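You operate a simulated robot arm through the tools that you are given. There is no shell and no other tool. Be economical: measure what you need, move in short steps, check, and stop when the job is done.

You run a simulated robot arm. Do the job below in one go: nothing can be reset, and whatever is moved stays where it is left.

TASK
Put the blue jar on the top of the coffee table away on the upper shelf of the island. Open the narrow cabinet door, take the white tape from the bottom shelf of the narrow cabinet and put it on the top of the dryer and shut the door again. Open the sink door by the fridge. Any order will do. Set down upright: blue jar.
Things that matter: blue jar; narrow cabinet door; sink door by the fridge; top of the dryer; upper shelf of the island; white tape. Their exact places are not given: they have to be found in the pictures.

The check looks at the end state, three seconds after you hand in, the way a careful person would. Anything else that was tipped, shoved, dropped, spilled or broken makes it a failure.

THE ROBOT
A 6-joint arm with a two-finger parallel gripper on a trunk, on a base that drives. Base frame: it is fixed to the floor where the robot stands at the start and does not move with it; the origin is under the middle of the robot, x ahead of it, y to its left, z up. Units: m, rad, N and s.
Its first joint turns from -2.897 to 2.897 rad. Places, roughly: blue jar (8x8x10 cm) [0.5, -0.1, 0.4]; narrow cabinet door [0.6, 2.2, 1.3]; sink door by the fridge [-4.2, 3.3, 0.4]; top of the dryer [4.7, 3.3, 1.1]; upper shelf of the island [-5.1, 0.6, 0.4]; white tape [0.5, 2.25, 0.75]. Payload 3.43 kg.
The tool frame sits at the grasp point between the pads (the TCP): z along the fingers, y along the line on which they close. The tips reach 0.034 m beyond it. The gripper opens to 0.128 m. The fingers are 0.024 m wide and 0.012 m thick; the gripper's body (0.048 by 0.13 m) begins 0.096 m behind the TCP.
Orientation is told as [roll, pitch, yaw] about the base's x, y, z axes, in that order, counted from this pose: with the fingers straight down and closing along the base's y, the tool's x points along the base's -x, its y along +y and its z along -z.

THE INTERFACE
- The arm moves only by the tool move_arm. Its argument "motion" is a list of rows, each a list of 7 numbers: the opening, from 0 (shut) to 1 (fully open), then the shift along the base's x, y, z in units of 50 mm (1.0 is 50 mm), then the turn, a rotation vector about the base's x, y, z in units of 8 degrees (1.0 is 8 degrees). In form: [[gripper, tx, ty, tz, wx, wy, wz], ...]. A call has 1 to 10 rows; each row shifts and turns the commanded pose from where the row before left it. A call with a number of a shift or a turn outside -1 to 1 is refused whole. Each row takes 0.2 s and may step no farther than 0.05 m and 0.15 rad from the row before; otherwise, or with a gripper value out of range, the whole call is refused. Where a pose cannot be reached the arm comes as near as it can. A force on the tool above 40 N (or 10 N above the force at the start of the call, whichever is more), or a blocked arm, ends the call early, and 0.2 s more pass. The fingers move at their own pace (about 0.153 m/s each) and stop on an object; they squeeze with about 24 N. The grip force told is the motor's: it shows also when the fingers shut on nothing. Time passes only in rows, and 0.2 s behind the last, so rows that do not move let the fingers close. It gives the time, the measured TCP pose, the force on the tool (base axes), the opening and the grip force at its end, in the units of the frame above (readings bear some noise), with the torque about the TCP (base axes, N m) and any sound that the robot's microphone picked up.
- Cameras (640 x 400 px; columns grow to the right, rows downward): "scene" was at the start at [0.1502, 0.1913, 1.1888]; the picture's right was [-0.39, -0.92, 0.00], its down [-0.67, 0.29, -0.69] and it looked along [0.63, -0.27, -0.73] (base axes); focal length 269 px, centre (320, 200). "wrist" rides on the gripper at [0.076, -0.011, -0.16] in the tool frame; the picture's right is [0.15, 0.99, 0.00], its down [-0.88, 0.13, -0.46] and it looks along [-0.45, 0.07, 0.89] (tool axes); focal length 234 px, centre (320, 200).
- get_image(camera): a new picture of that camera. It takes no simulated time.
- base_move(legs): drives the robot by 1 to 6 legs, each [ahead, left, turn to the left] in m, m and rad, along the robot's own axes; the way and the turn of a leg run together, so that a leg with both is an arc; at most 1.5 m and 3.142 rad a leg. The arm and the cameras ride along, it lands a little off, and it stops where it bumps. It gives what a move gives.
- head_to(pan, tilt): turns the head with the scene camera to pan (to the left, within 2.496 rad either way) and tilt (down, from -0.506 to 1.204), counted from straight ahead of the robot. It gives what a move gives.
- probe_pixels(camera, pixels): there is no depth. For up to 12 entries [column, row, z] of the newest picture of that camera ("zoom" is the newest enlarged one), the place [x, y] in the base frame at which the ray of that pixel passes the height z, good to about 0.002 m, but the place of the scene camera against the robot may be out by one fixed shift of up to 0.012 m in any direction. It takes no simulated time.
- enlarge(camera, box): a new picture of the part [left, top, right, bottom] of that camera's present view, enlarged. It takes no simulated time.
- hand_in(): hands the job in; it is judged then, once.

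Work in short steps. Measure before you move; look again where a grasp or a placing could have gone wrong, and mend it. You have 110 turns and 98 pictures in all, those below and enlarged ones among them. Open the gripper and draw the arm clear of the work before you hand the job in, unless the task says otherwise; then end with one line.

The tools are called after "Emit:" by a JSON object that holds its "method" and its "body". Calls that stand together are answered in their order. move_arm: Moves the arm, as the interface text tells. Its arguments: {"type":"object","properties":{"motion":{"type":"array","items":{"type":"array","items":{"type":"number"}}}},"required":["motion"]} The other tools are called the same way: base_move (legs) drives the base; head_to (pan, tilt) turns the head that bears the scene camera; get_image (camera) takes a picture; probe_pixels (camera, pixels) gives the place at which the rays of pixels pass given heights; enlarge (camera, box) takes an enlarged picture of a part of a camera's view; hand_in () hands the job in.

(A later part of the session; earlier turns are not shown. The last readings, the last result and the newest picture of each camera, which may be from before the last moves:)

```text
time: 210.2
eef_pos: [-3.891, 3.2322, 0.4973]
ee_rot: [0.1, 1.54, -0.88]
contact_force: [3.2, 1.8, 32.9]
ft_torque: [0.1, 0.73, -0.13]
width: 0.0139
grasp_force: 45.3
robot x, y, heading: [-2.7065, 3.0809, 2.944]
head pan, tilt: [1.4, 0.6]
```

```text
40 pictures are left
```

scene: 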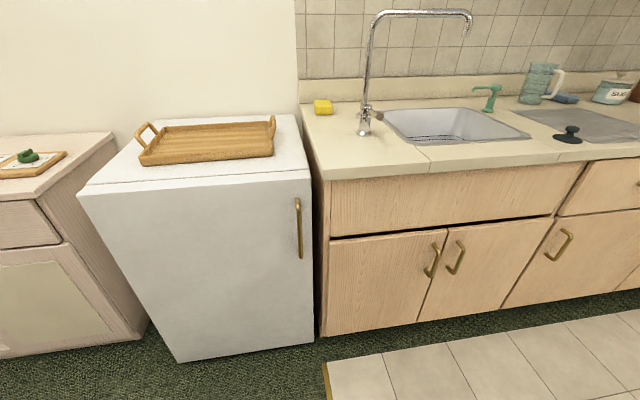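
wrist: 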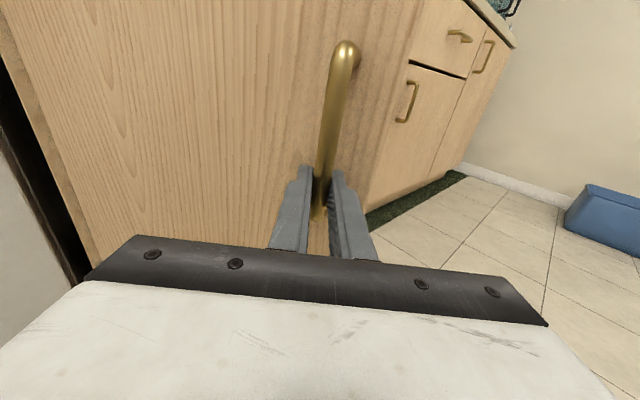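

Door at ≈57°. I continue toward ~85°.

Emit:
{"method": "move_arm", "body": {"motion": [[0.2, 0, 0, 0, 0, 0, 0], [0.2, 0, 0, 0.1, 0, 0, -1], [0.2, 0, 0, 0, 0, 0, 0], [0, 0, 0, 0, 0, 0, 0], [0, 0, 0, 0, 0, 0, 0]]}}

Emit:
{"method": "base_move", "body": {"legs": [[-0.0122, 0.0252, 0]]}}

Emit:
{"method": "base_move", "body": {"legs": [[-0.0101, 0.0261, 0]]}}

Emit:
{"method": "move_arm", "body": {"motion": [[0.2, 0, 0, 0, 0, 0, 0], [0.2, 0, 0, 0.1, 0, 0, -1], [0.2, 0, 0, 0, 0, 0, 0], [0, 0, 0, 0, 0, 0, 0], [0, 0, 0, 0, 0, 0, 0]]}}

Emit:
{"method": "base_move", "body": {"legs": [[-0.008, 0.0268, 0]]}}

Emit:
{"method": "base_move", "body": {"legs": [[-0.0057, 0.0274, 0]]}}

Emit:
{"method": "base_move", "body": {"legs": [[-0.0037, 0.0277, 0]]}}

Emit:
{"method": "get_image", "body": {"camera": "wrist"}}

Emit:
{"method": "head_to", "body": {"pan": 0.1, "tilt": 0.6}}

Emit:
{"method": "get_image", "body": {"camera": "scene"}}

```text
time: 211.4
eef_pos: [-3.8924, 3.2307, 0.4957]
ee_rot: [0.179, 1.538, -0.94]
contact_force: [7.8, 2.1, -1.3]
ft_torque: [-0.32, 0.68, -0.12]
width: 0.0138
grasp_force: 45.0
robot x, y, heading: [-2.7078, 3.081, 2.951]
head pan, tilt: [1.4, 0.6]
```

```text
time: 212.2
eef_pos: [-3.8858, 3.2035, 0.4957]
ee_rot: [0.173, 1.538, -0.942]
contact_force: [-24.6, -2.8, -3.6]
ft_torque: [-0.33, 0.74, -0.03]
width: 0.0135
grasp_force: 44.8
robot x, y, heading: [-2.6991, 3.0545, 2.947]
head pan, tilt: [1.4, 0.6]
```

```text
time: 213.0
eef_pos: [-3.8864, 3.1975, 0.4938]
ee_rot: [0.091, 1.538, -1.033]
contact_force: [18.8, 2.5, 17.1]
ft_torque: [-1.06, 0.09, -0.18]
width: 0.0139
grasp_force: 45.0
robot x, y, heading: [-2.7004, 3.0449, 2.952]
head pan, tilt: [1.4, 0.6]
stopped in leg 1: the force on the tool passed its limit (the readings are from after the stop); the commanded pose is now the measured one
```

```text
time: 214.2
eef_pos: [-3.8865, 3.197, 0.4972]
ee_rot: [0.154, 1.536, -1.103]
contact_force: [-0.6, 0.4, 3.9]
ft_torque: [-0.98, 0.36, -0.05]
width: 0.0137
grasp_force: 45.9
robot x, y, heading: [-2.7007, 3.047, 2.952]
head pan, tilt: [1.4, 0.6]
```

```text
time: 214.9
eef_pos: [-3.887, 3.1935, 0.4966]
ee_rot: [0.097, 1.532, -1.167]
contact_force: [-5.4, 0.2, 1.6]
ft_torque: [0.53, 0.61, -0.07]
width: 0.0135
grasp_force: 44.9
robot x, y, heading: [-2.7013, 3.0421, 2.949]
head pan, tilt: [1.4, 0.6]
stopped in leg 1: the force on the tool passed its limit (the readings are from after the stop); the commanded pose is now the measured one
```

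```text
time: 215.8
eef_pos: [-3.8844, 3.1664, 0.4971]
ee_rot: [0.124, 1.533, -1.146]
contact_force: [28.9, 0.3, 7.3]
ft_torque: [0.03, 0.69, 0.03]
width: 0.0138
grasp_force: 45.0
robot x, y, heading: [-2.699, 3.0145, 2.95]
head pan, tilt: [1.4, 0.6]
```

```text
time: 216.6
eef_pos: [-3.8843, 3.1397, 0.4962]
ee_rot: [0.082, 1.527, -1.189]
contact_force: [37.7, -2.4, 6.7]
ft_torque: [-0.26, 0.6, -0.05]
width: 0.0141
grasp_force: 45.2
robot x, y, heading: [-2.6987, 2.9883, 2.952]
head pan, tilt: [1.4, 0.6]
```

```text
39 pictures are left
```

wrist: 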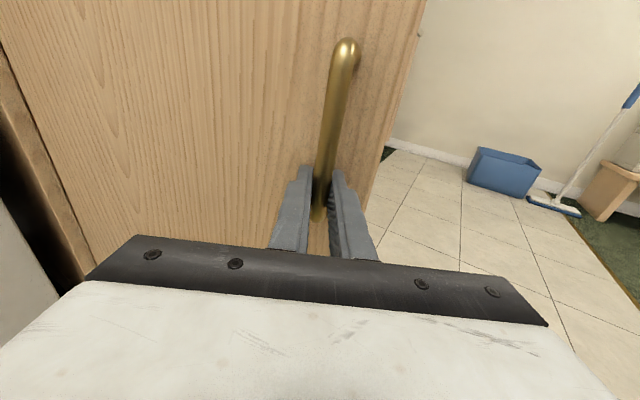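

```text
time: 218.1
eef_pos: [-3.8849, 3.142, 0.4972]
ee_rot: [0.026, 1.523, -1.241]
contact_force: [1.1, 0.5, 8.0]
ft_torque: [-0.28, 0.32, -0.03]
width: 0.0137
grasp_force: 44.6
robot x, y, heading: [-2.7021, 2.9885, 2.957]
head pan, tilt: [0.099, 0.6]
```

```text
38 pictures are left
```

scene: 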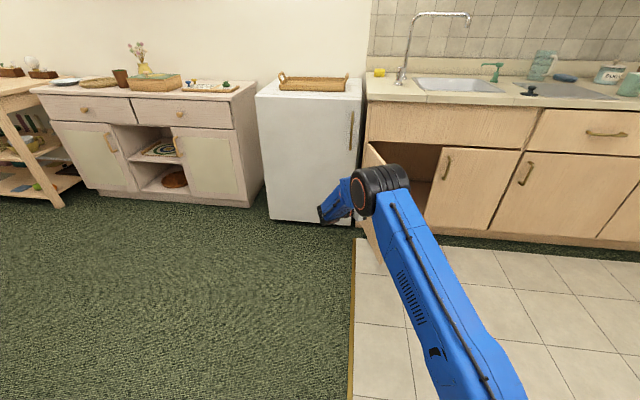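

Door is at ≈72°. A few more steps to be well open.

Emit:
{"method": "move_arm", "body": {"motion": [[0.2, 0, 0, 0, 0, 0, 0], [0.2, 0, 0, 0.05, 0, 0, -0.8], [0.2, 0, 0, 0, 0, 0, 0], [0, 0, 0, 0, 0, 0, 0], [0, 0, 0, 0, 0, 0, 0]]}}

Emit:
{"method": "base_move", "body": {"legs": [[-0.004, 0.0277, 0]]}}

Emit:
{"method": "base_move", "body": {"legs": [[-0.002, 0.0279, 0]]}}

Emit:
{"method": "base_move", "body": {"legs": [[0.001, 0.0279, 0]]}}

Emit:
{"method": "move_arm", "body": {"motion": [[0.3, 0, 0, 0, 0, 0, 0], [0.6, 0, 0, 0, 0, 0, 0], [0.6, 0, 0, 0, 0, 0, 0]]}}

Emit:
{"method": "get_image", "body": {"camera": "wrist"}}

```text
time: 219.3
eef_pos: [-3.8844, 3.1425, 0.4985]
ee_rot: [0.039, 1.524, -1.343]
contact_force: [-5.4, -0.6, -1.5]
ft_torque: [-0.2, 0.29, 0.0]
width: 0.0136
grasp_force: 45.1
robot x, y, heading: [-2.7019, 2.9902, 2.954]
head pan, tilt: [0.099, 0.6]
```

```text
time: 220.3
eef_pos: [-3.8852, 3.1218, 0.4982]
ee_rot: [-0.062, 1.511, -1.441]
contact_force: [-7.0, 0.9, -5.8]
ft_torque: [-0.15, -0.22, -0.2]
width: 0.0137
grasp_force: 44.8
robot x, y, heading: [-2.7025, 2.9541, 2.943]
head pan, tilt: [0.099, 0.6]
stopped in leg 1: the force on the tool passed its limit (the readings are from after the stop); the commanded pose is now the measured one
```

```text
time: 221.1
eef_pos: [-3.8893, 3.0933, 0.4977]
ee_rot: [-0.055, 1.514, -1.435]
contact_force: [-9.1, 0.6, -7.3]
ft_torque: [-0.48, -0.09, 0.15]
width: 0.0137
grasp_force: 45.0
robot x, y, heading: [-2.7043, 2.9272, 2.946]
head pan, tilt: [0.099, 0.6]
```

```text
time: 222.0
eef_pos: [-3.894, 3.0678, 0.4985]
ee_rot: [-0.073, 1.507, -1.452]
contact_force: [14.8, -4.0, -6.0]
ft_torque: [-0.44, -0.09, -0.02]
width: 0.0136
grasp_force: 44.6
robot x, y, heading: [-2.7114, 2.9021, 2.955]
head pan, tilt: [0.099, 0.6]
```

```text
time: 222.8
eef_pos: [-3.894, 3.0687, 0.4989]
ee_rot: [-0.097, 1.503, -1.477]
contact_force: [0.0, 0.1, 0.3]
ft_torque: [-0.03, -0.02, 0.0]
width: 0.0762
grasp_force: 0.1
robot x, y, heading: [-2.7143, 2.9053, 2.953]
head pan, tilt: [0.099, 0.6]
```

```text
37 pictures are left
```

wrist: 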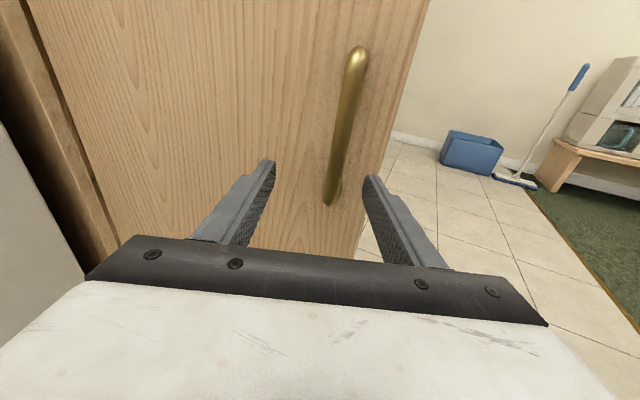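

The door stands ≈83° open and the grip is released. I draw the tool straight back from the handle with the arm.

Emit:
{"method": "move_arm", "body": {"motion": [[0.6, 0.15, -0.6, 0, 0, 0, 0], [0.6, 0.15, -0.6, 0, 0, 0, 0], [0.6, 0.15, -0.6, 0, 0, 0, 0], [0.6, 0, 0, 0, 0, 0, 0]]}}

Emit:
{"method": "get_image", "body": {"camera": "wrist"}}

```text
time: 223.8
eef_pos: [-3.8696, 2.979, 0.4993]
ee_rot: [-0.096, 1.505, -1.473]
contact_force: [0.5, -0.8, -0.2]
ft_torque: [0.01, 0.05, 0.01]
width: 0.0769
grasp_force: 0.0
robot x, y, heading: [-2.7101, 2.9028, 2.956]
head pan, tilt: [0.099, 0.6]
```

```text
36 pictures are left
```

wrist: 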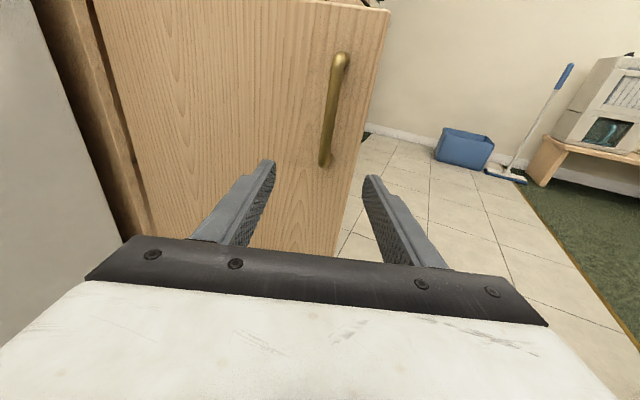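

Handle is clear. I back the base away, then raise the arm and swing the tool back in line.

Emit:
{"method": "base_move", "body": {"legs": [[-0.45, 0, 0]]}}

Emit:
{"method": "move_arm", "body": {"motion": [[0.5, 0, 0, 1, 0, 0, 1], [0.5, 0, 0, 1, 0, 0, 1], [0.5, 0, 0, 1, 0, 0, 1], [0.5, 0, 0, 1, 0, 0, 1], [0.5, 0, 0, 1, 0, 0, 1], [0.5, 0, 0, 1, 0, 0, 1], [0.5, 0, 0, 1, 0, 0, 1], [0.5, 0, 0, 1, 0, 0, 1], [0.5, 0, 0, 1, 0, 0, 0.5], [0.5, 0, 0, 1, 0, 0, 0]]}}

Emit:
{"method": "get_image", "body": {"camera": "scene"}}

```text
time: 226.5
eef_pos: [-3.4292, 2.8958, 0.498]
ee_rot: [-0.094, 1.501, -1.474]
contact_force: [-0.4, 0.0, -0.8]
ft_torque: [0.02, -0.01, 0.03]
width: 0.0769
grasp_force: 0.1
robot x, y, heading: [-2.2722, 2.8203, 2.954]
head pan, tilt: [0.099, 0.6]
```

```text
time: 228.7
eef_pos: [-3.4337, 2.8948, 0.997]
ee_rot: [-0.092, 1.501, -0.284]
contact_force: [-0.6, -0.4, -0.8]
ft_torque: [0.06, 0.06, -0.01]
width: 0.064
grasp_force: 0.0
robot x, y, heading: [-2.2704, 2.8176, 2.952]
head pan, tilt: [0.099, 0.6]
```

```text
35 pictures are left
```

scene: 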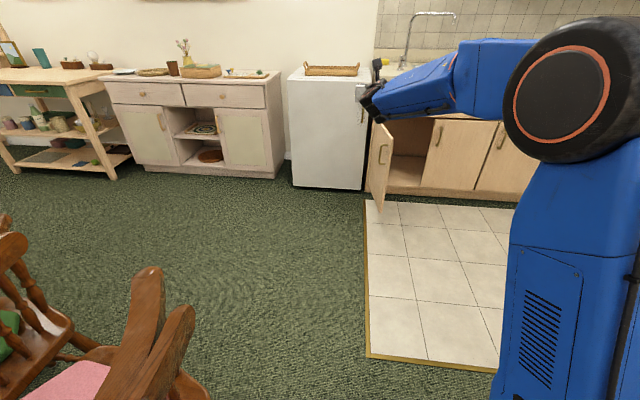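

The sink door is clearly open. I raise the arm a bit and drive out: back, turn south, down to y≈1.05, then face east.

Emit:
{"method": "move_arm", "body": {"motion": [[0.5, 0, 0, 1, 0, 0, 0], [0.5, 0, 0, 1, 0, 0, 0], [0.5, 0, 0, 1, 0, 0, 0]]}}

Emit:
{"method": "base_move", "body": {"legs": [[-0.6, 0, 0], [0, -0.3, 0], [0, 0, 1.76], [1.5, 0, 0], [0.4, 0, 0], [0, 0, 1.57]]}}

Emit:
{"method": "head_to", "body": {"pan": 0.5, "tilt": 0.4}}

Emit:
{"method": "get_image", "body": {"camera": "scene"}}

```text
time: 229.5
eef_pos: [-3.4303, 2.8953, 1.1506]
ee_rot: [-0.105, 1.502, -0.297]
contact_force: [-0.2, -0.2, -1.1]
ft_torque: [0.02, 0.06, 0.01]
width: 0.0641
grasp_force: 0.0
robot x, y, heading: [-2.2717, 2.8178, 2.952]
head pan, tilt: [0.099, 0.6]
```

```text
time: 251.6
eef_pos: [-0.4607, 1.2384, 1.1493]
ee_rot: [-0.097, 1.501, 3.026]
contact_force: [-0.2, 0.3, -0.4]
ft_torque: [0.03, -0.02, -0.02]
width: 0.0639
grasp_force: 0.1
robot x, y, heading: [-1.6136, 1.1177, -0.016]
head pan, tilt: [0.099, 0.6]
```

```text
time: 252.5
eef_pos: [-0.4619, 1.2392, 1.1487]
ee_rot: [-0.098, 1.501, 3.025]
contact_force: [-0.1, 0.3, -0.2]
ft_torque: [-0.01, -0.01, 0.01]
width: 0.0642
grasp_force: 0.0
robot x, y, heading: [-1.617, 1.1163, -0.017]
head pan, tilt: [0.499, 0.4]
```

```text
34 pictures are left
```

scene: 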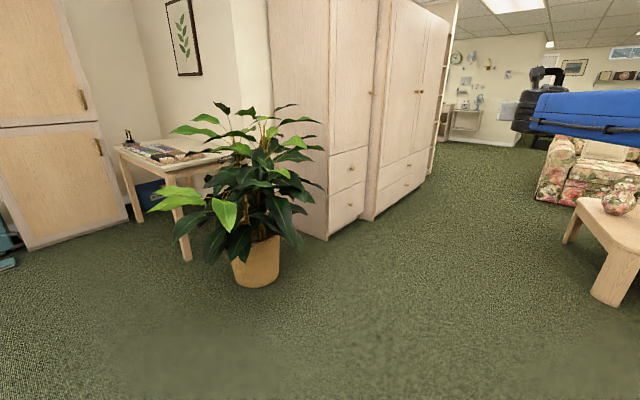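

I probe the plant, cabinet corner and coffee table leg.

Emit:
{"method": "probe_pixels", "body": {"camera": "scene", "pixels": [[258, 287, 0.0], [328, 239, 0.0], [363, 221, 0.0], [372, 221, 0.0], [432, 177, 0.0], [612, 303, 0.0], [320, 180, 0.6], [328, 150, 0.7], [370, 94, 1.15], [370, 94, 1.2]]}}

Emit:
{"method": "enlarge", "body": {"camera": "scene", "box": [260, 0, 460, 240]}}

```text
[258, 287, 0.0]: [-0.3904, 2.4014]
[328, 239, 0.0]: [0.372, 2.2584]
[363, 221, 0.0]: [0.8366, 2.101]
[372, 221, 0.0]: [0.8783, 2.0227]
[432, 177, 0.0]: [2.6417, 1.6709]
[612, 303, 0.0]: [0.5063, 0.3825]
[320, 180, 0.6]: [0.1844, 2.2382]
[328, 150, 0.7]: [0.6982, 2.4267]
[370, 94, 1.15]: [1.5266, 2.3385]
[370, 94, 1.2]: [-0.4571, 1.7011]
```

```text
1.67 times, centred on (360, 120) of scene
```

zoom: 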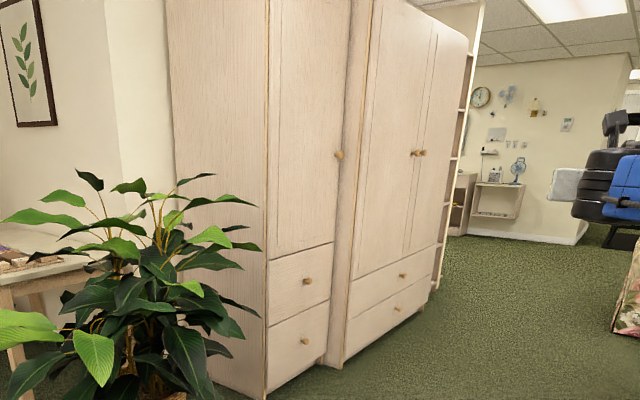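

Cabinet front starts at (0.37,2.26), coffee-table corner near (0.51,0.45). I approach from the left-front at 45°, clear of the table: drive east and turn left.

Emit:
{"method": "base_move", "body": {"legs": [[1.45, 0, 0], [0, 0, 0.8]]}}

Emit:
{"method": "head_to", "body": {"pan": 0.35, "tilt": 0.2}}

Emit:
{"method": "get_image", "body": {"camera": "scene"}}

Emit:
{"method": "get_image", "body": {"camera": "wrist"}}

```text
time: 261.7
eef_pos: [0.523, 2.0132, 1.1502]
ee_rot: [-0.099, 1.501, -2.45]
contact_force: [-0.6, 0.3, -0.4]
ft_torque: [0.0, 0.01, -0.01]
width: 0.0642
grasp_force: 0.0
robot x, y, heading: [-0.1847, 1.0927, 0.794]
head pan, tilt: [0.499, 0.4]
```

```text
time: 262.4
eef_pos: [0.5239, 2.0135, 1.1516]
ee_rot: [-0.097, 1.502, -2.45]
contact_force: [0.1, 0.6, -0.3]
ft_torque: [0.04, -0.04, 0.01]
width: 0.0639
grasp_force: 0.1
robot x, y, heading: [-0.1842, 1.0939, 0.795]
head pan, tilt: [0.351, 0.201]
```

```text
32 pictures are left
```

scene: 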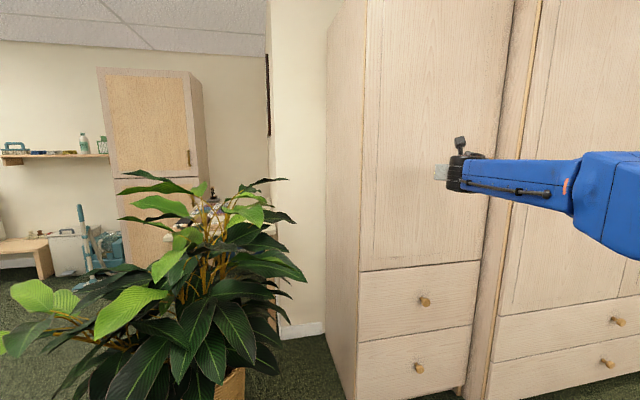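

```text
31 pictures are left
```

wrist: 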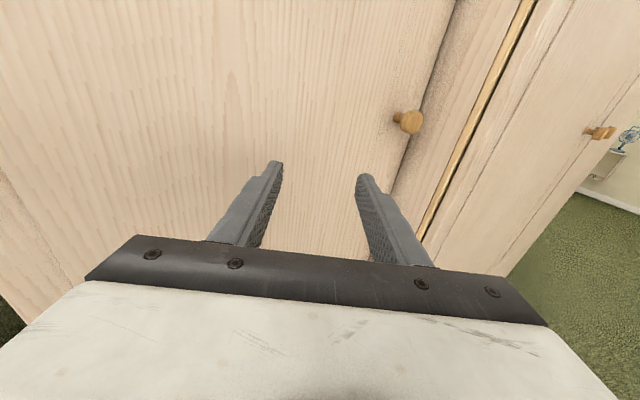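

The knob is at (408,120) in the wrist view. I probe its ray at several heights, plus the door's drawer-gap line in the scene for the door plane.

Emit:
{"method": "probe_pixels", "body": {"camera": "wrist", "pixels": [[408, 121, 1.05], [408, 121, 1.1], [408, 121, 1.12], [408, 121, 1.14], [408, 121, 1.16], [408, 121, 1.18]]}}

Emit:
{"method": "probe_pixels", "body": {"camera": "scene", "pixels": [[359, 271, 0.7], [480, 262, 0.7], [359, 271, 0.65], [480, 262, 0.65], [355, 399, 0.08], [464, 388, 0.08], [359, 271, 0.75], [480, 262, 0.75]]}}

```text
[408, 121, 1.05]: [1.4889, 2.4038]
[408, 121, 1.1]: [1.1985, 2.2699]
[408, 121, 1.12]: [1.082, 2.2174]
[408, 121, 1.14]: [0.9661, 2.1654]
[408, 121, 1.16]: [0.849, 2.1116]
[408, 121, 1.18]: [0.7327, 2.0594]
```

```text
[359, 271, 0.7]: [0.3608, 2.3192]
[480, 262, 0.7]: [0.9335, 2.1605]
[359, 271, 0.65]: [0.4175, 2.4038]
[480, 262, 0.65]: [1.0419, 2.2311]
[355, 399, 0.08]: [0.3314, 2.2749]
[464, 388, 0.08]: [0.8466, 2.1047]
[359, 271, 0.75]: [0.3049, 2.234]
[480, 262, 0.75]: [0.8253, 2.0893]
```

Front plane is angled ≈-16.5°; the knob works out at ≈(0.815,2.096,1.166). I turn the tool 20° left, raise 15 mm and bring it 6 cm in front of the knob by base.

Emit:
{"method": "move_arm", "body": {"motion": [[0.5, 0, 0, 0.1, 0, 0, 0.9], [0.5, 0, 0, 0.1, 0, 0, 0.9], [0.5, 0, 0, 0.1, 0, 0, 0.7], [0.5, 0, 0, 0, 0, 0, 0]]}}

Emit:
{"method": "base_move", "body": {"legs": [[0.199, -0.182, 0]]}}

Emit:
{"method": "get_image", "body": {"camera": "wrist"}}

Emit:
{"method": "get_image", "body": {"camera": "scene"}}

```text
time: 263.4
eef_pos: [0.5229, 2.0139, 1.1694]
ee_rot: [-0.205, 1.541, -2.284]
contact_force: [0.8, 0.1, -0.4]
ft_torque: [-0.01, 0.01, -0.02]
width: 0.0642
grasp_force: 0.0
out of reach, approached as far as the arm can: row 2, 3
robot x, y, heading: [-0.1842, 1.095, 0.795]
head pan, tilt: [0.351, 0.201]
```

```text
time: 265.3
eef_pos: [0.7925, 2.0258, 1.1687]
ee_rot: [-0.191, 1.541, -2.271]
contact_force: [-9.4, -8.1, -6.5]
ft_torque: [-0.31, -0.08, 0.58]
width: 0.0657
grasp_force: 1.7
robot x, y, heading: [0.0862, 1.1018, 0.795]
head pan, tilt: [0.351, 0.201]
```

```text
30 pictures are left
```

wrist: 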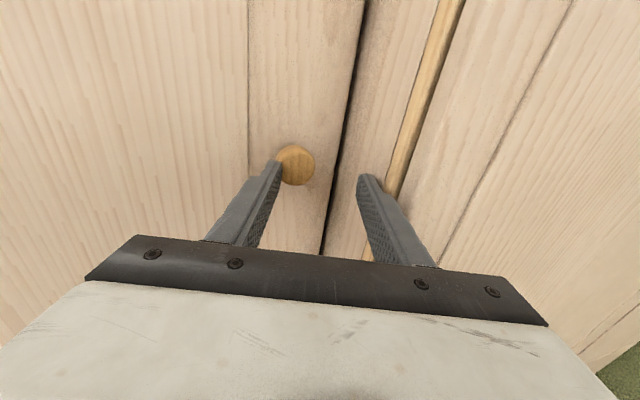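

```text
29 pictures are left
```

scene: 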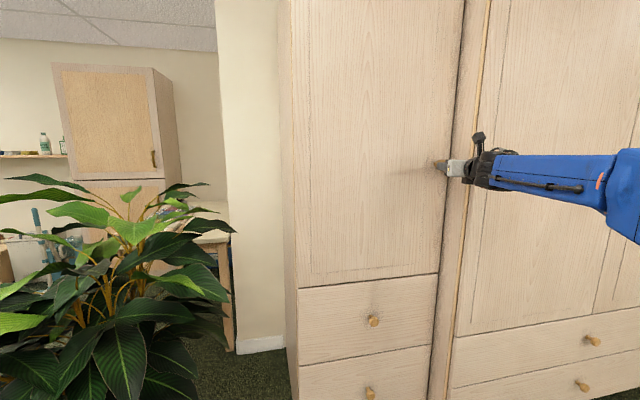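

The left fingertip/knob and right finger/wardrobe are touching lightly. I back off 3 cm and shift slightly left.

Emit:
{"method": "base_move", "body": {"legs": [[-0.033, 0.008, 0]]}}

Emit:
{"method": "get_image", "body": {"camera": "wrist"}}

```text
time: 266.2
eef_pos: [0.7639, 2.009, 1.1683]
ee_rot: [-0.195, 1.542, -2.278]
contact_force: [0.5, 0.2, -0.9]
ft_torque: [-0.02, -0.03, -0.01]
width: 0.0639
grasp_force: 0.1
robot x, y, heading: [0.0551, 1.0871, 0.787]
head pan, tilt: [0.351, 0.201]
```

```text
28 pictures are left
```

wrist: 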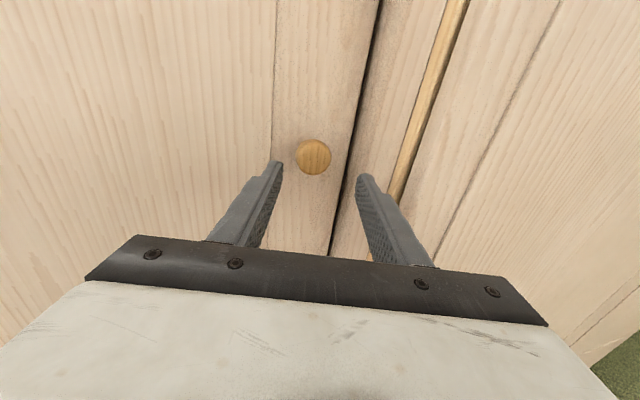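

The knob (313,157) is now between the fingers at tip depth, ~1 cm high. I rise 8 mm, advance 2.4 cm, and close.

Emit:
{"method": "move_arm", "body": {"motion": [[0.5, 0, 0, 0.16, 0, 0, 0], [0.5, 0, 0, 0, 0, 0, 0]]}}

Emit:
{"method": "base_move", "body": {"legs": [[0.022, 0.011, 0]]}}

Emit:
{"method": "move_arm", "body": {"motion": [[0, 0, 0, 0, 0, 0, 0], [0, 0, 0, 0, 0, 0, 0], [0, 0, 0, 0, 0, 0, 0]]}}

Emit:
{"method": "get_image", "body": {"camera": "wrist"}}

```text
time: 266.8
eef_pos: [0.764, 2.0101, 1.1769]
ee_rot: [-0.201, 1.543, -2.285]
contact_force: [0.6, -0.9, -0.2]
ft_torque: [0.01, 0.01, 0.04]
width: 0.064
grasp_force: 0.1
robot x, y, heading: [0.0582, 1.0868, 0.792]
head pan, tilt: [0.351, 0.201]
```

```text
time: 267.6
eef_pos: [0.771, 2.0317, 1.1768]
ee_rot: [-0.199, 1.54, -2.28]
contact_force: [-0.1, 0.9, 0.2]
ft_torque: [0.03, 0.0, 0.01]
width: 0.064
grasp_force: 0.0
robot x, y, heading: [0.0622, 1.1121, 0.794]
head pan, tilt: [0.351, 0.201]
```

```text
time: 268.4
eef_pos: [0.7721, 2.032, 1.177]
ee_rot: [-0.199, 1.541, -2.281]
contact_force: [-0.2, -0.1, -0.2]
ft_torque: [-0.01, -0.01, 0.02]
width: 0.0002
grasp_force: 23.9
robot x, y, heading: [0.0618, 1.1124, 0.793]
head pan, tilt: [0.351, 0.201]
```

```text
27 pictures are left
```

wrist: 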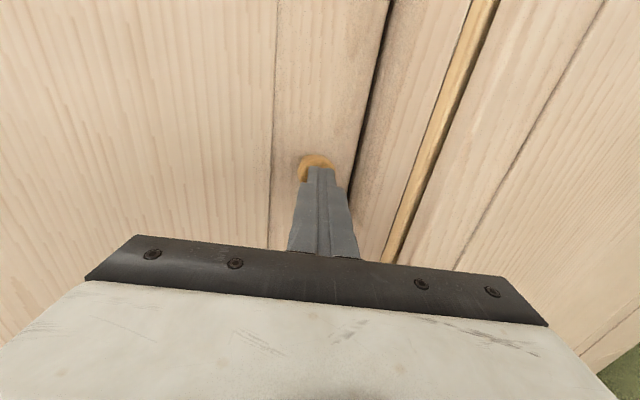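

The knob lies just beyond the tips. I reopen, advance 2.7 cm, and close again.

Emit:
{"method": "move_arm", "body": {"motion": [[0.4, 0, 0, 0, 0, 0, 0], [0.4, 0, 0, 0, 0, 0, 0], [0.4, 0, 0, 0, 0, 0, 0]]}}

Emit:
{"method": "base_move", "body": {"legs": [[0.026, 0.01, 0]]}}

Emit:
{"method": "move_arm", "body": {"motion": [[0, 0, 0, 0, 0, 0, 0], [0, 0, 0, 0, 0, 0, 0], [0, 0, 0, 0, 0, 0, 0]]}}

Emit:
{"method": "get_image", "body": {"camera": "wrist"}}

```text
time: 269.2
eef_pos: [0.7712, 2.032, 1.177]
ee_rot: [-0.199, 1.541, -2.282]
contact_force: [-0.1, 0.5, 0.1]
ft_torque: [-0.01, 0.01, 0.03]
width: 0.0513
grasp_force: 0.1
robot x, y, heading: [0.0661, 1.1051, 0.794]
head pan, tilt: [0.351, 0.201]
```

```text
time: 270.0
eef_pos: [0.7825, 2.0581, 1.1769]
ee_rot: [-0.198, 1.541, -2.281]
contact_force: [0.4, 0.6, -0.5]
ft_torque: [-0.01, 0.0, -0.04]
width: 0.0511
grasp_force: 0.0
robot x, y, heading: [0.0749, 1.1383, 0.793]
head pan, tilt: [0.351, 0.201]
```

```text
time: 270.8
eef_pos: [0.7832, 2.0582, 1.177]
ee_rot: [-0.204, 1.541, -2.287]
contact_force: [5.0, -2.1, 0.1]
ft_torque: [-0.03, 0.0, 0.05]
width: 0.0388
grasp_force: 45.2
robot x, y, heading: [0.0777, 1.1356, 0.791]
head pan, tilt: [0.351, 0.201]
```

```text
26 pictures are left
```

wrist: 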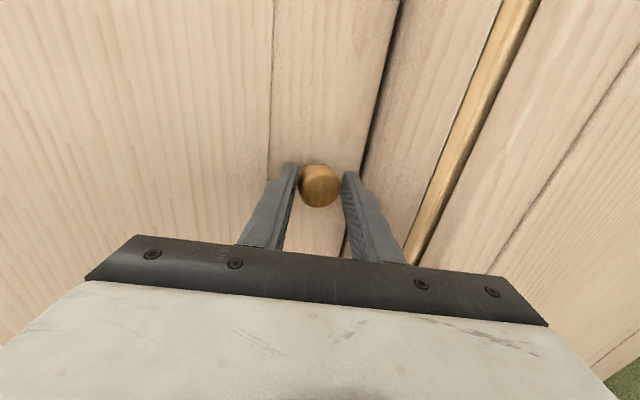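

The knob is gripped (0.039 m). I pull along the arc in short calls with re-grips and yaw.

Emit:
{"method": "base_move", "body": {"legs": [[-0.0308, -0.0116, 0]]}}

Emit:
{"method": "base_move", "body": {"legs": [[-0.0316, -0.0094, 0]]}}

Emit:
{"method": "move_arm", "body": {"motion": [[0.37, 0, 0, 0, 0, 0, 0], [0.37, 0, 0, 0, 0, 0, -0.9], [0.37, 0, 0, 0, 0, 0, 0], [0, 0, 0, 0, 0, 0, 0], [0, 0, 0, 0, 0, 0, 0]]}}

Emit:
{"method": "base_move", "body": {"legs": [[-0.0322, -0.0072, 0]]}}

Emit:
{"method": "get_image", "body": {"camera": "wrist"}}

```text
time: 271.7
eef_pos: [0.7721, 2.0265, 1.1764]
ee_rot: [-0.238, 1.541, -2.323]
contact_force: [35.0, -11.2, 2.1]
ft_torque: [-0.11, -0.34, -0.84]
width: 0.0385
grasp_force: 45.2
robot x, y, heading: [0.0656, 1.1043, 0.791]
head pan, tilt: [0.351, 0.201]
```

```text
time: 272.5
eef_pos: [0.7602, 1.9947, 1.1771]
ee_rot: [-0.237, 1.54, -2.328]
contact_force: [36.9, -15.1, 1.2]
ft_torque: [-0.21, -0.35, -0.89]
width: 0.0378
grasp_force: 45.5
robot x, y, heading: [0.0488, 1.0754, 0.792]
head pan, tilt: [0.351, 0.201]
```

```text
time: 273.7
eef_pos: [0.7571, 1.9977, 1.1767]
ee_rot: [-0.175, 1.544, -2.39]
contact_force: [-11.3, 4.6, -0.1]
ft_torque: [-0.08, 0.15, 0.53]
width: 0.039
grasp_force: 45.1
robot x, y, heading: [0.0493, 1.0755, 0.794]
head pan, tilt: [0.351, 0.201]
```

```text
time: 274.6
eef_pos: [0.7432, 1.9659, 1.1768]
ee_rot: [-0.193, 1.544, -2.413]
contact_force: [12.2, -5.3, 2.3]
ft_torque: [-0.04, -0.22, -0.31]
width: 0.0385
grasp_force: 45.1
robot x, y, heading: [0.0303, 1.0473, 0.792]
head pan, tilt: [0.351, 0.201]
```

```text
25 pictures are left
```

wrist: 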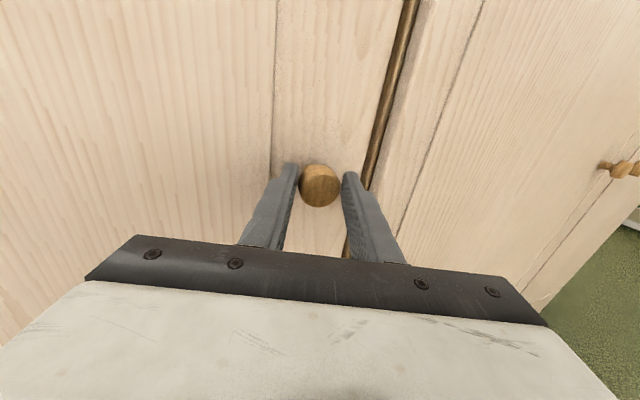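

Opening well. I continue the sequence.

Emit:
{"method": "base_move", "body": {"legs": [[-0.0322, -0.0072, 0]]}}

Emit:
{"method": "move_arm", "body": {"motion": [[0.37, 0, 0, 0, 0, 0, 0], [0.37, 0, 0, 0, 0, 0, -0.9], [0.37, 0, 0, 0, 0, 0, 0], [0, 0, 0, 0, 0, 0, 0], [0, 0, 0, 0, 0, 0, 0]]}}

Emit:
{"method": "base_move", "body": {"legs": [[-0.0326, -0.0049, 0]]}}

Emit:
{"method": "base_move", "body": {"legs": [[-0.0329, -0.0027, 0]]}}

Emit:
{"method": "move_arm", "body": {"motion": [[0.37, 0, 0, 0, 0, 0, 0], [0.37, 0, 0, 0, 0, 0, -1], [0.37, 0, 0, 0, 0, 0, 0], [0, 0, 0, 0, 0, 0, 0], [0, 0, 0, 0, 0, 0, 0]]}}

Emit:
{"method": "base_move", "body": {"legs": [[-0.033, -0.0004, 0]]}}

Emit:
{"method": "base_move", "body": {"legs": [[-0.0329, 0.0019, 0]]}}

Emit:
{"method": "get_image", "body": {"camera": "wrist"}}

```text
time: 275.4
eef_pos: [0.7274, 1.9367, 1.1777]
ee_rot: [-0.198, 1.542, -2.418]
contact_force: [18.1, -10.7, 0.0]
ft_torque: [-0.13, -0.16, -0.48]
width: 0.0379
grasp_force: 44.8
robot x, y, heading: [0.0119, 1.0251, 0.793]
head pan, tilt: [0.351, 0.201]
```

```text
time: 276.6
eef_pos: [0.7254, 1.9397, 1.1772]
ee_rot: [-0.158, 1.542, -2.503]
contact_force: [-15.2, 7.2, 0.2]
ft_torque: [0.12, 0.16, 0.74]
width: 0.0389
grasp_force: 44.8
robot x, y, heading: [0.0115, 1.0189, 0.792]
head pan, tilt: [0.351, 0.201]
```

```text
time: 277.5
eef_pos: [0.7075, 1.9117, 1.1772]
ee_rot: [-0.158, 1.542, -2.505]
contact_force: [-8.5, 5.7, 1.8]
ft_torque: [0.18, -0.06, 0.45]
width: 0.0386
grasp_force: 45.1
robot x, y, heading: [-0.0067, 0.9939, 0.791]
head pan, tilt: [0.351, 0.201]
```

```text
time: 278.3
eef_pos: [0.6879, 1.8854, 1.1776]
ee_rot: [-0.188, 1.544, -2.535]
contact_force: [13.9, -11.0, -1.1]
ft_torque: [-0.1, -0.17, -0.29]
width: 0.0379
grasp_force: 45.2
robot x, y, heading: [-0.0288, 0.9671, 0.787]
head pan, tilt: [0.351, 0.201]
```

```text
time: 279.5
eef_pos: [0.6853, 1.8872, 1.1788]
ee_rot: [-0.154, 1.542, -2.64]
contact_force: [-13.8, 10.4, 2.8]
ft_torque: [0.12, 0.19, 0.76]
width: 0.039
grasp_force: 44.8
robot x, y, heading: [-0.024, 0.9713, 0.792]
head pan, tilt: [0.351, 0.201]
```

```text
time: 280.4
eef_pos: [0.6643, 1.8633, 1.178]
ee_rot: [-0.151, 1.542, -2.642]
contact_force: [-9.4, 8.5, 4.8]
ft_torque: [0.25, -0.16, 0.5]
width: 0.0387
grasp_force: 44.2
robot x, y, heading: [-0.0491, 0.9437, 0.79]
head pan, tilt: [0.351, 0.201]
```

```text
time: 281.2
eef_pos: [0.6418, 1.8383, 1.1777]
ee_rot: [-0.178, 1.542, -2.666]
contact_force: [5.8, -7.3, 0.6]
ft_torque: [-0.06, -0.08, 0.04]
width: 0.038
grasp_force: 44.6
robot x, y, heading: [-0.0742, 0.9229, 0.794]
head pan, tilt: [0.351, 0.201]
```

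```text
24 pictures are left
```

wrist: 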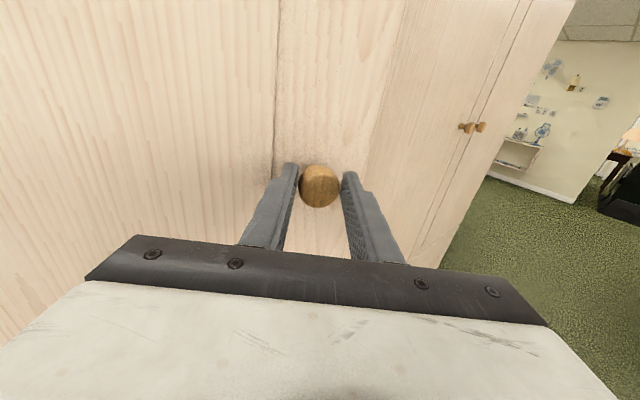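

Continuing the pull, now about 30° open.

Emit:
{"method": "move_arm", "body": {"motion": [[0.37, 0, 0, 0, 0, 0, 0], [0.37, 0, 0, 0, 0, 0, -1], [0.37, 0, 0, 0, 0, 0, 0], [0, 0, 0, 0, 0, 0, 0], [0, 0, 0, 0, 0, 0, 0]]}}

Emit:
{"method": "base_move", "body": {"legs": [[-0.0329, 0.0019, 0]]}}

Emit:
{"method": "base_move", "body": {"legs": [[-0.0327, 0.0043, 0]]}}

Emit:
{"method": "move_arm", "body": {"motion": [[0.37, 0, 0, 0, 0, 0, 0], [0.37, 0, 0, 0, 0, 0, -1], [0.37, 0, 0, 0, 0, 0, 0], [0, 0, 0, 0, 0, 0, 0], [0, 0, 0, 0, 0, 0, 0]]}}

Emit:
{"method": "base_move", "body": {"legs": [[-0.0324, 0.0065, 0]]}}

Emit:
{"method": "base_move", "body": {"legs": [[-0.0318, 0.0088, 0]]}}

Emit:
{"method": "move_arm", "body": {"motion": [[0.37, 0, 0, 0, 0, 0, 0], [0.37, 0, 0, 0, 0, 0, -1], [0.37, 0, 0, 0, 0, 0, 0], [0, 0, 0, 0, 0, 0, 0], [0, 0, 0, 0, 0, 0, 0]]}}

Emit:
{"method": "base_move", "body": {"legs": [[-0.0312, 0.011, 0]]}}

Emit:
{"method": "base_move", "body": {"legs": [[-0.0303, 0.0131, 0]]}}

Emit:
{"method": "get_image", "body": {"camera": "wrist"}}

```text
time: 282.4
eef_pos: [0.6381, 1.84, 1.178]
ee_rot: [-0.152, 1.542, -2.776]
contact_force: [-15.4, 15.7, 3.5]
ft_torque: [0.2, 0.18, 0.82]
width: 0.0391
grasp_force: 44.5
robot x, y, heading: [-0.0772, 0.9228, 0.79]
head pan, tilt: [0.351, 0.201]
```

```text
time: 283.3
eef_pos: [0.615, 1.8175, 1.1774]
ee_rot: [-0.132, 1.544, -2.757]
contact_force: [-23.1, 26.0, 6.8]
ft_torque: [0.44, 0.14, 1.18]
width: 0.0387
grasp_force: 44.8
robot x, y, heading: [-0.0998, 0.8989, 0.792]
head pan, tilt: [0.351, 0.201]
```

```text
time: 284.1
eef_pos: [0.5885, 1.7971, 1.1782]
ee_rot: [-0.166, 1.543, -2.791]
contact_force: [-5.9, 8.2, 0.5]
ft_torque: [0.12, -0.04, 0.61]
width: 0.038
grasp_force: 44.7
robot x, y, heading: [-0.1222, 0.8775, 0.79]
head pan, tilt: [0.351, 0.201]
```

```text
time: 285.3
eef_pos: [0.5862, 1.7992, 1.1774]
ee_rot: [-0.149, 1.544, -2.914]
contact_force: [-14.5, 17.9, 2.2]
ft_torque: [0.04, 0.28, 0.78]
width: 0.039
grasp_force: 45.3
robot x, y, heading: [-0.1285, 0.8757, 0.788]
head pan, tilt: [0.351, 0.201]
```

```text
time: 286.2
eef_pos: [0.559, 1.7796, 1.1775]
ee_rot: [-0.138, 1.543, -2.903]
contact_force: [-17.9, 27.6, 4.2]
ft_torque: [0.39, 0.1, 0.98]
width: 0.0385
grasp_force: 45.1
robot x, y, heading: [-0.1536, 0.8598, 0.788]
head pan, tilt: [0.351, 0.201]
```

```text
time: 287.0
eef_pos: [0.5304, 1.7621, 1.1774]
ee_rot: [-0.17, 1.544, -2.932]
contact_force: [-1.2, 0.3, -1.6]
ft_torque: [0.05, -0.07, 0.43]
width: 0.0382
grasp_force: 44.9
robot x, y, heading: [-0.1821, 0.8499, 0.801]
head pan, tilt: [0.351, 0.201]
```

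```text
time: 288.2
eef_pos: [0.5293, 1.7643, 1.1774]
ee_rot: [-0.17, 1.544, -3.07]
contact_force: [-10.3, 19.7, 8.2]
ft_torque: [0.19, 0.15, 0.72]
width: 0.0389
grasp_force: 44.7
robot x, y, heading: [-0.1855, 0.8459, 0.79]
head pan, tilt: [0.351, 0.201]
```

```text
time: 289.1
eef_pos: [0.4996, 1.75, 1.1775]
ee_rot: [-0.159, 1.546, -3.059]
contact_force: [-10.1, 22.1, 10.3]
ft_torque: [0.33, -0.2, 0.56]
width: 0.0389
grasp_force: 45.4
robot x, y, heading: [-0.2111, 0.8287, 0.79]
head pan, tilt: [0.351, 0.201]
```

```text
time: 289.9
eef_pos: [0.4681, 1.737, 1.1771]
ee_rot: [-0.175, 1.543, -3.075]
contact_force: [-2.5, 6.3, 2.0]
ft_torque: [0.19, -0.22, 0.4]
width: 0.0379
grasp_force: 45.2
robot x, y, heading: [-0.2449, 0.8177, 0.794]
head pan, tilt: [0.351, 0.201]
```

```text
23 pictures are left
```

wrist: 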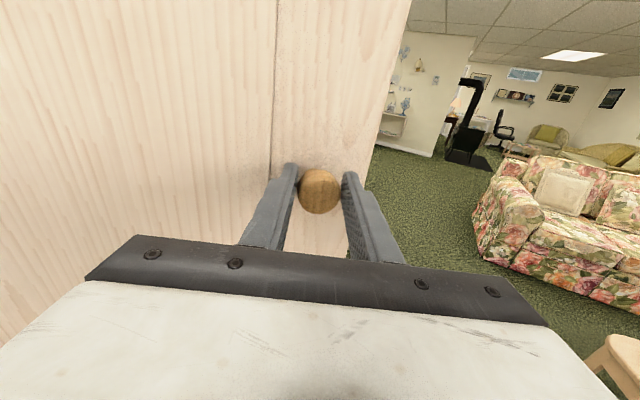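

About 50° open; eight more steps to reach ~85°.

Emit:
{"method": "move_arm", "body": {"motion": [[0.37, 0, 0, 0, 0, 0, 0], [0.37, 0, 0, 0, 0, 0, -1], [0.37, 0, 0, 0, 0, 0, 0], [0, 0, 0, 0, 0, 0, 0], [0, 0, 0, 0, 0, 0, 0]]}}

Emit:
{"method": "base_move", "body": {"legs": [[-0.0298, 0.0141, 0]]}}

Emit:
{"method": "base_move", "body": {"legs": [[-0.0287, 0.0162, 0]]}}

Emit:
{"method": "move_arm", "body": {"motion": [[0.37, 0, 0, 0, 0, 0, 0], [0.37, 0, 0, 0, 0, 0, -1], [0.37, 0, 0, 0, 0, 0, 0], [0, 0, 0, 0, 0, 0, 0], [0, 0, 0, 0, 0, 0, 0]]}}

Emit:
{"method": "base_move", "body": {"legs": [[-0.0275, 0.0182, 0]]}}

Emit:
{"method": "base_move", "body": {"legs": [[-0.0262, 0.02, 0]]}}

Emit:
{"method": "move_arm", "body": {"motion": [[0.37, 0, 0, 0, 0, 0, 0], [0.37, 0, 0, 0, 0, 0, -1], [0.37, 0, 0, 0, 0, 0, 0], [0, 0, 0, 0, 0, 0, 0], [0, 0, 0, 0, 0, 0, 0]]}}

Emit:
{"method": "base_move", "body": {"legs": [[-0.0247, 0.0218, 0]]}}

Emit:
{"method": "base_move", "body": {"legs": [[-0.0231, 0.0235, 0]]}}

Emit:
{"method": "move_arm", "body": {"motion": [[0.37, 0, 0, 0, 0, 0, 0], [0.37, 0, 0, 0, 0, 0, -1], [0.37, 0, 0, 0, 0, 0, 0], [0, 0, 0, 0, 0, 0, 0], [0, 0, 0, 0, 0, 0, 0]]}}

Emit:
{"method": "base_move", "body": {"legs": [[-0.0214, 0.0251, 0]]}}

Emit:
{"method": "get_image", "body": {"camera": "wrist"}}

```text
time: 291.1
eef_pos: [0.4661, 1.7397, 1.1793]
ee_rot: [-0.194, 1.546, 3.049]
contact_force: [-9.3, 21.8, 12.6]
ft_torque: [0.26, 0.06, 0.63]
width: 0.0389
grasp_force: 44.8
robot x, y, heading: [-0.2416, 0.8195, 0.794]
head pan, tilt: [0.351, 0.201]
```

```text
time: 292.2
eef_pos: [0.4352, 1.7266, 1.1782]
ee_rot: [-0.228, 1.544, 3.021]
contact_force: [0.1, 0.8, 0.6]
ft_torque: [-0.06, -0.28, 0.35]
width: 0.0384
grasp_force: 45.0
robot x, y, heading: [-0.2721, 0.8091, 0.793]
head pan, tilt: [0.351, 0.201]
stopped in leg 1: the force on the tool passed its limit (the readings are from after the stop); the commanded pose is now the measured one
```

```text
time: 293.1
eef_pos: [0.403, 1.7192, 1.1775]
ee_rot: [-0.216, 1.545, 3.031]
contact_force: [-3.0, 9.5, 3.6]
ft_torque: [0.2, -0.29, 0.42]
width: 0.038
grasp_force: 44.9
robot x, y, heading: [-0.3052, 0.7989, 0.794]
head pan, tilt: [0.351, 0.201]
```

```text
time: 294.3
eef_pos: [0.4026, 1.7205, 1.1783]
ee_rot: [-0.228, 1.547, 2.884]
contact_force: [-4.9, 15.3, 8.9]
ft_torque: [0.01, -0.14, 0.56]
width: 0.039
grasp_force: 44.6
robot x, y, heading: [-0.309, 0.7949, 0.794]
head pan, tilt: [0.351, 0.201]
```

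```text
time: 295.4
eef_pos: [0.3691, 1.7143, 1.1789]
ee_rot: [-0.218, 1.546, 2.893]
contact_force: [-0.3, 0.4, 0.4]
ft_torque: [0.13, 0.05, 0.32]
width: 0.0387
grasp_force: 44.8
robot x, y, heading: [-0.338, 0.7915, 0.793]
head pan, tilt: [0.351, 0.201]
stopped in leg 1: the force on the tool passed its limit (the readings are from after the stop); the commanded pose is now the measured one
```

```text
time: 296.2
eef_pos: [0.3361, 1.7112, 1.1796]
ee_rot: [-0.225, 1.546, 2.892]
contact_force: [-1.7, 16.8, 6.6]
ft_torque: [0.22, -0.43, 0.49]
width: 0.0381
grasp_force: 45.0
robot x, y, heading: [-0.3723, 0.786, 0.791]
head pan, tilt: [0.351, 0.201]
```

```text
time: 297.4
eef_pos: [0.3352, 1.7126, 1.178]
ee_rot: [-0.225, 1.55, 2.754]
contact_force: [-4.1, 29.9, 12.2]
ft_torque: [0.35, 0.33, 0.98]
width: 0.0387
grasp_force: 44.8
robot x, y, heading: [-0.3728, 0.7858, 0.792]
head pan, tilt: [0.351, 0.201]
```

```text
time: 298.4
eef_pos: [0.3078, 1.712, 1.1791]
ee_rot: [-0.26, 1.545, 2.719]
contact_force: [0.2, 0.3, -0.3]
ft_torque: [-0.1, -0.41, 0.23]
width: 0.0386
grasp_force: 45.0
robot x, y, heading: [-0.3979, 0.7862, 0.79]
head pan, tilt: [0.351, 0.201]
stopped in leg 1: the force on the tool passed its limit (the readings are from after the stop); the commanded pose is now the measured one
```

```text
time: 299.2
eef_pos: [0.2755, 1.7119, 1.1787]
ee_rot: [-0.253, 1.547, 2.727]
contact_force: [0.4, 8.0, 2.2]
ft_torque: [0.12, -0.44, 0.19]
width: 0.0379
grasp_force: 44.9
robot x, y, heading: [-0.4323, 0.7871, 0.795]
head pan, tilt: [0.351, 0.201]
```

```text
time: 300.4
eef_pos: [0.2744, 1.7132, 1.1784]
ee_rot: [-0.232, 1.548, 2.612]
contact_force: [-0.2, 33.1, 15.4]
ft_torque: [0.11, -0.18, 1.04]
width: 0.0389
grasp_force: 45.1
robot x, y, heading: [-0.4315, 0.788, 0.794]
head pan, tilt: [0.351, 0.201]
```

```text
time: 301.4
eef_pos: [0.2464, 1.7153, 1.1777]
ee_rot: [-0.231, 1.549, 2.614]
contact_force: [-0.3, 2.6, 0.2]
ft_torque: [0.08, -0.2, 0.29]
width: 0.0387
grasp_force: 45.0
robot x, y, heading: [-0.4623, 0.7916, 0.791]
head pan, tilt: [0.351, 0.201]
stopped in leg 1: the force on the tool passed its limit (the readings are from after the stop); the commanded pose is now the measured one
```

```text
22 pictures are left
```

wrist: 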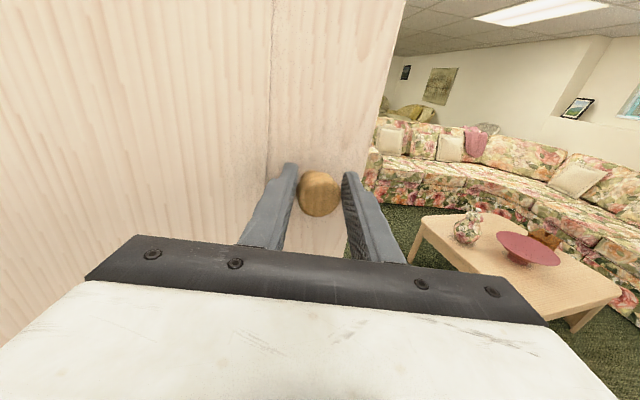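

The door is about 75° open and access is clear. I release, withdraw 6 cm from the knob, then move away south.

Emit:
{"method": "move_arm", "body": {"motion": [[0.6, 0, 0, 0, 0, 0, 0], [0.6, 0, 0, 0, 0, 0, 0]]}}

Emit:
{"method": "base_move", "body": {"legs": [[-0.028, 0.054, 0], [-0.25, -0.25, 0]]}}

Emit:
{"method": "head_to", "body": {"pan": 0.3, "tilt": 0.3}}

Emit:
{"method": "get_image", "body": {"camera": "scene"}}

```text
time: 301.9
eef_pos: [0.246, 1.7154, 1.1783]
ee_rot: [-0.241, 1.548, 2.603]
contact_force: [-0.3, 0.7, -0.4]
ft_torque: [0.0, -0.02, 0.02]
width: 0.0767
grasp_force: 0.0
robot x, y, heading: [-0.4595, 0.7879, 0.789]
head pan, tilt: [0.351, 0.201]
```

```text
time: 304.8
eef_pos: [0.1966, 1.3769, 1.1787]
ee_rot: [-0.246, 1.547, 2.591]
contact_force: [0.2, -0.3, -0.2]
ft_torque: [-0.02, 0.0, -0.03]
width: 0.0765
grasp_force: 0.0
robot x, y, heading: [-0.5214, 0.4554, 0.785]
head pan, tilt: [0.351, 0.201]
```

```text
time: 305.5
eef_pos: [0.1957, 1.3776, 1.1781]
ee_rot: [-0.239, 1.548, 2.596]
contact_force: [0.8, 0.0, 0.2]
ft_torque: [0.0, 0.0, 0.0]
width: 0.0767
grasp_force: 0.1
robot x, y, heading: [-0.5168, 0.4539, 0.785]
head pan, tilt: [0.3, 0.3]
```

```text
21 pictures are left
```

scene: 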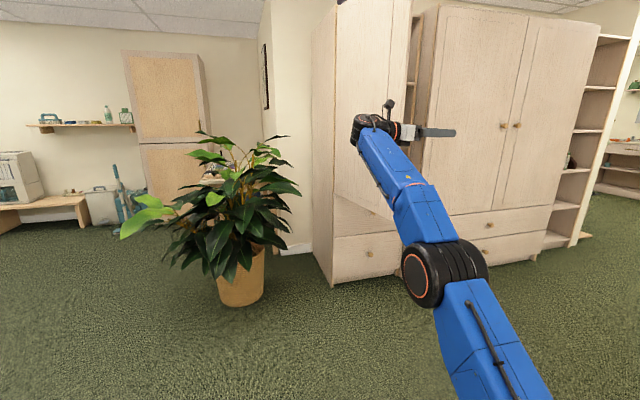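

The door stays open. I turn the tool back in line (facing forward), then reposition the base in front of the cabinet opening.

Emit:
{"method": "move_arm", "body": {"motion": [[0.6, 0, 0, 0, 0, 0, 1], [0.6, 0, 0, 0, 0, 0, 1], [0.6, 0, 0, 0, 0, 0, 1], [0.6, 0, 0, 0, 0, 0, 1], [0.6, 0, 0, 0, 0, 0, 1], [0.6, 0, 0, 0, 0, 0, 1], [0.6, 0, 0, 0, 0, 0, 1], [0.6, 0, 0, 0, 0, 0, 0.8], [0.6, 0, 0, 0, 0, 0, 0]]}}

Emit:
{"method": "base_move", "body": {"legs": [[0.507, -0.366, 0], [0, 0, 0.45]]}}

Emit:
{"method": "head_to", "body": {"pan": -0.05, "tilt": 0.25}}

Emit:
{"method": "get_image", "body": {"camera": "scene"}}

Emit:
{"method": "get_image", "body": {"camera": "wrist"}}

```text
time: 307.5
eef_pos: [0.1945, 1.3758, 1.1782]
ee_rot: [-0.251, 1.547, -2.608]
contact_force: [0.0, 0.2, 0.0]
ft_torque: [-0.01, -0.01, -0.01]
width: 0.0768
grasp_force: 0.0
robot x, y, heading: [-0.517, 0.4534, 0.783]
head pan, tilt: [0.3, 0.3]
```

```text
time: 312.3
eef_pos: [0.3377, 1.6853, 1.1794]
ee_rot: [-0.252, 1.547, -2.156]
contact_force: [-0.2, -0.2, -0.1]
ft_torque: [-0.03, 0.01, -0.01]
width: 0.0768
grasp_force: 0.1
robot x, y, heading: [0.099, 0.5453, 1.235]
head pan, tilt: [0.3, 0.3]
```

```text
time: 313.1
eef_pos: [0.3374, 1.6847, 1.1794]
ee_rot: [-0.251, 1.549, -2.157]
contact_force: [0.2, -0.5, 0.8]
ft_torque: [-0.01, -0.01, 0.01]
width: 0.0771
grasp_force: 0.1
robot x, y, heading: [0.0996, 0.5452, 1.236]
head pan, tilt: [-0.051, 0.25]
```

```text
20 pictures are left
```

scene: 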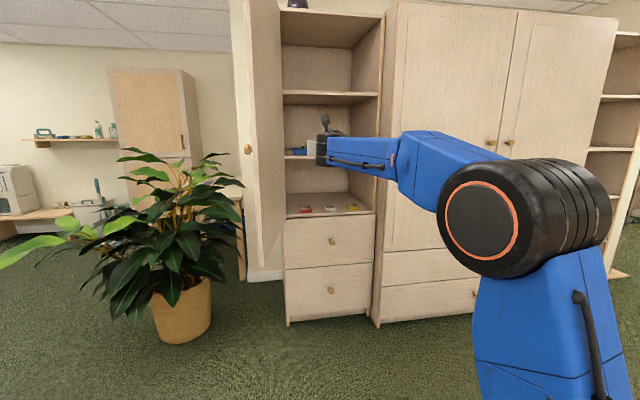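

```text
19 pictures are left
```

wrist: 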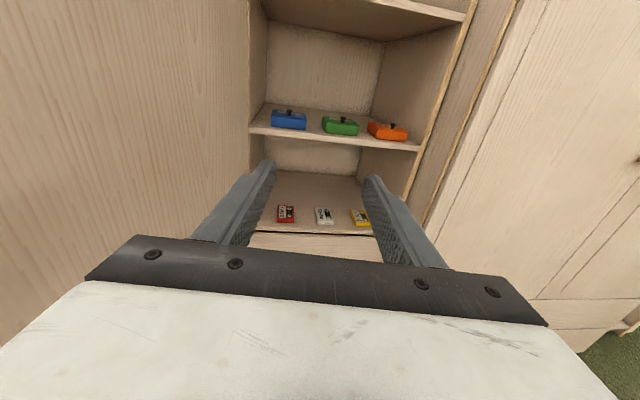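

The tapes are flat cassettes on the bottom shelf: red, white (324,215 in wrist), yellow. I enlarge the scene view to measure the white one.

Emit:
{"method": "enlarge", "body": {"camera": "scene", "box": [275, 140, 385, 230]}}

Emit:
{"method": "enlarge", "body": {"camera": "wrist", "box": [240, 160, 400, 260]}}

Emit:
{"method": "probe_pixels", "body": {"camera": "wrist", "pixels": [[324, 215, 0.74], [317, 209, 0.74], [330, 209, 0.74], [333, 223, 0.74], [317, 223, 0.74], [285, 215, 0.74], [360, 217, 0.74], [320, 233, 0.73], [265, 230, 0.73], [370, 234, 0.73]]}}

```text
4.44 times, centred on (330, 185) of scene
```

zoom: 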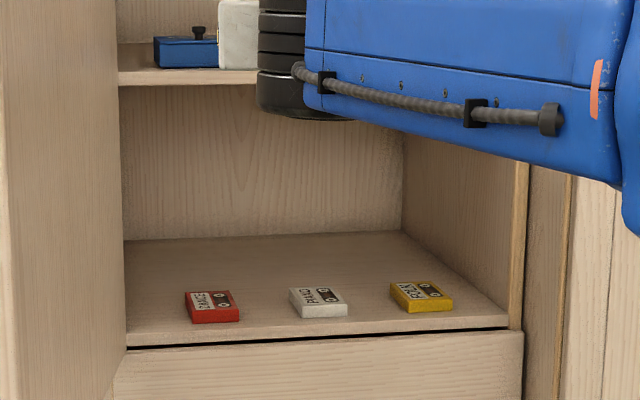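

```text
4.00 times, centred on (320, 210) of wrist
```

zoom: 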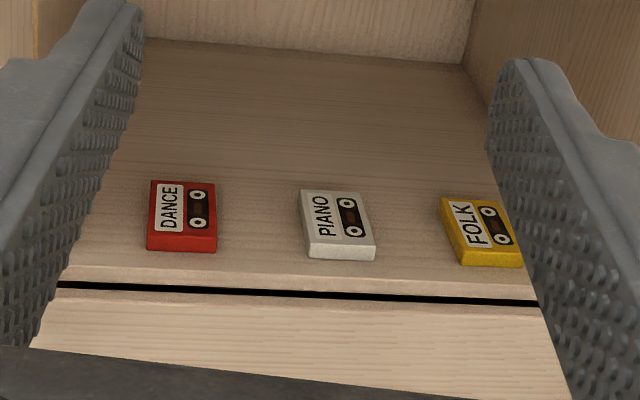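

```text
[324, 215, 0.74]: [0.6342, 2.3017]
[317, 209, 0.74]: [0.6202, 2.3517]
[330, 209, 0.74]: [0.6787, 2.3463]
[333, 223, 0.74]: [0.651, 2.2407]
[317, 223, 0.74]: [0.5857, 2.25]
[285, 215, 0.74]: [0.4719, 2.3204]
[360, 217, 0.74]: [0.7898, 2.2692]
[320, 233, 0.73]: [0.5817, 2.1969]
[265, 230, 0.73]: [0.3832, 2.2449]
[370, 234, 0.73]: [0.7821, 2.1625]
```

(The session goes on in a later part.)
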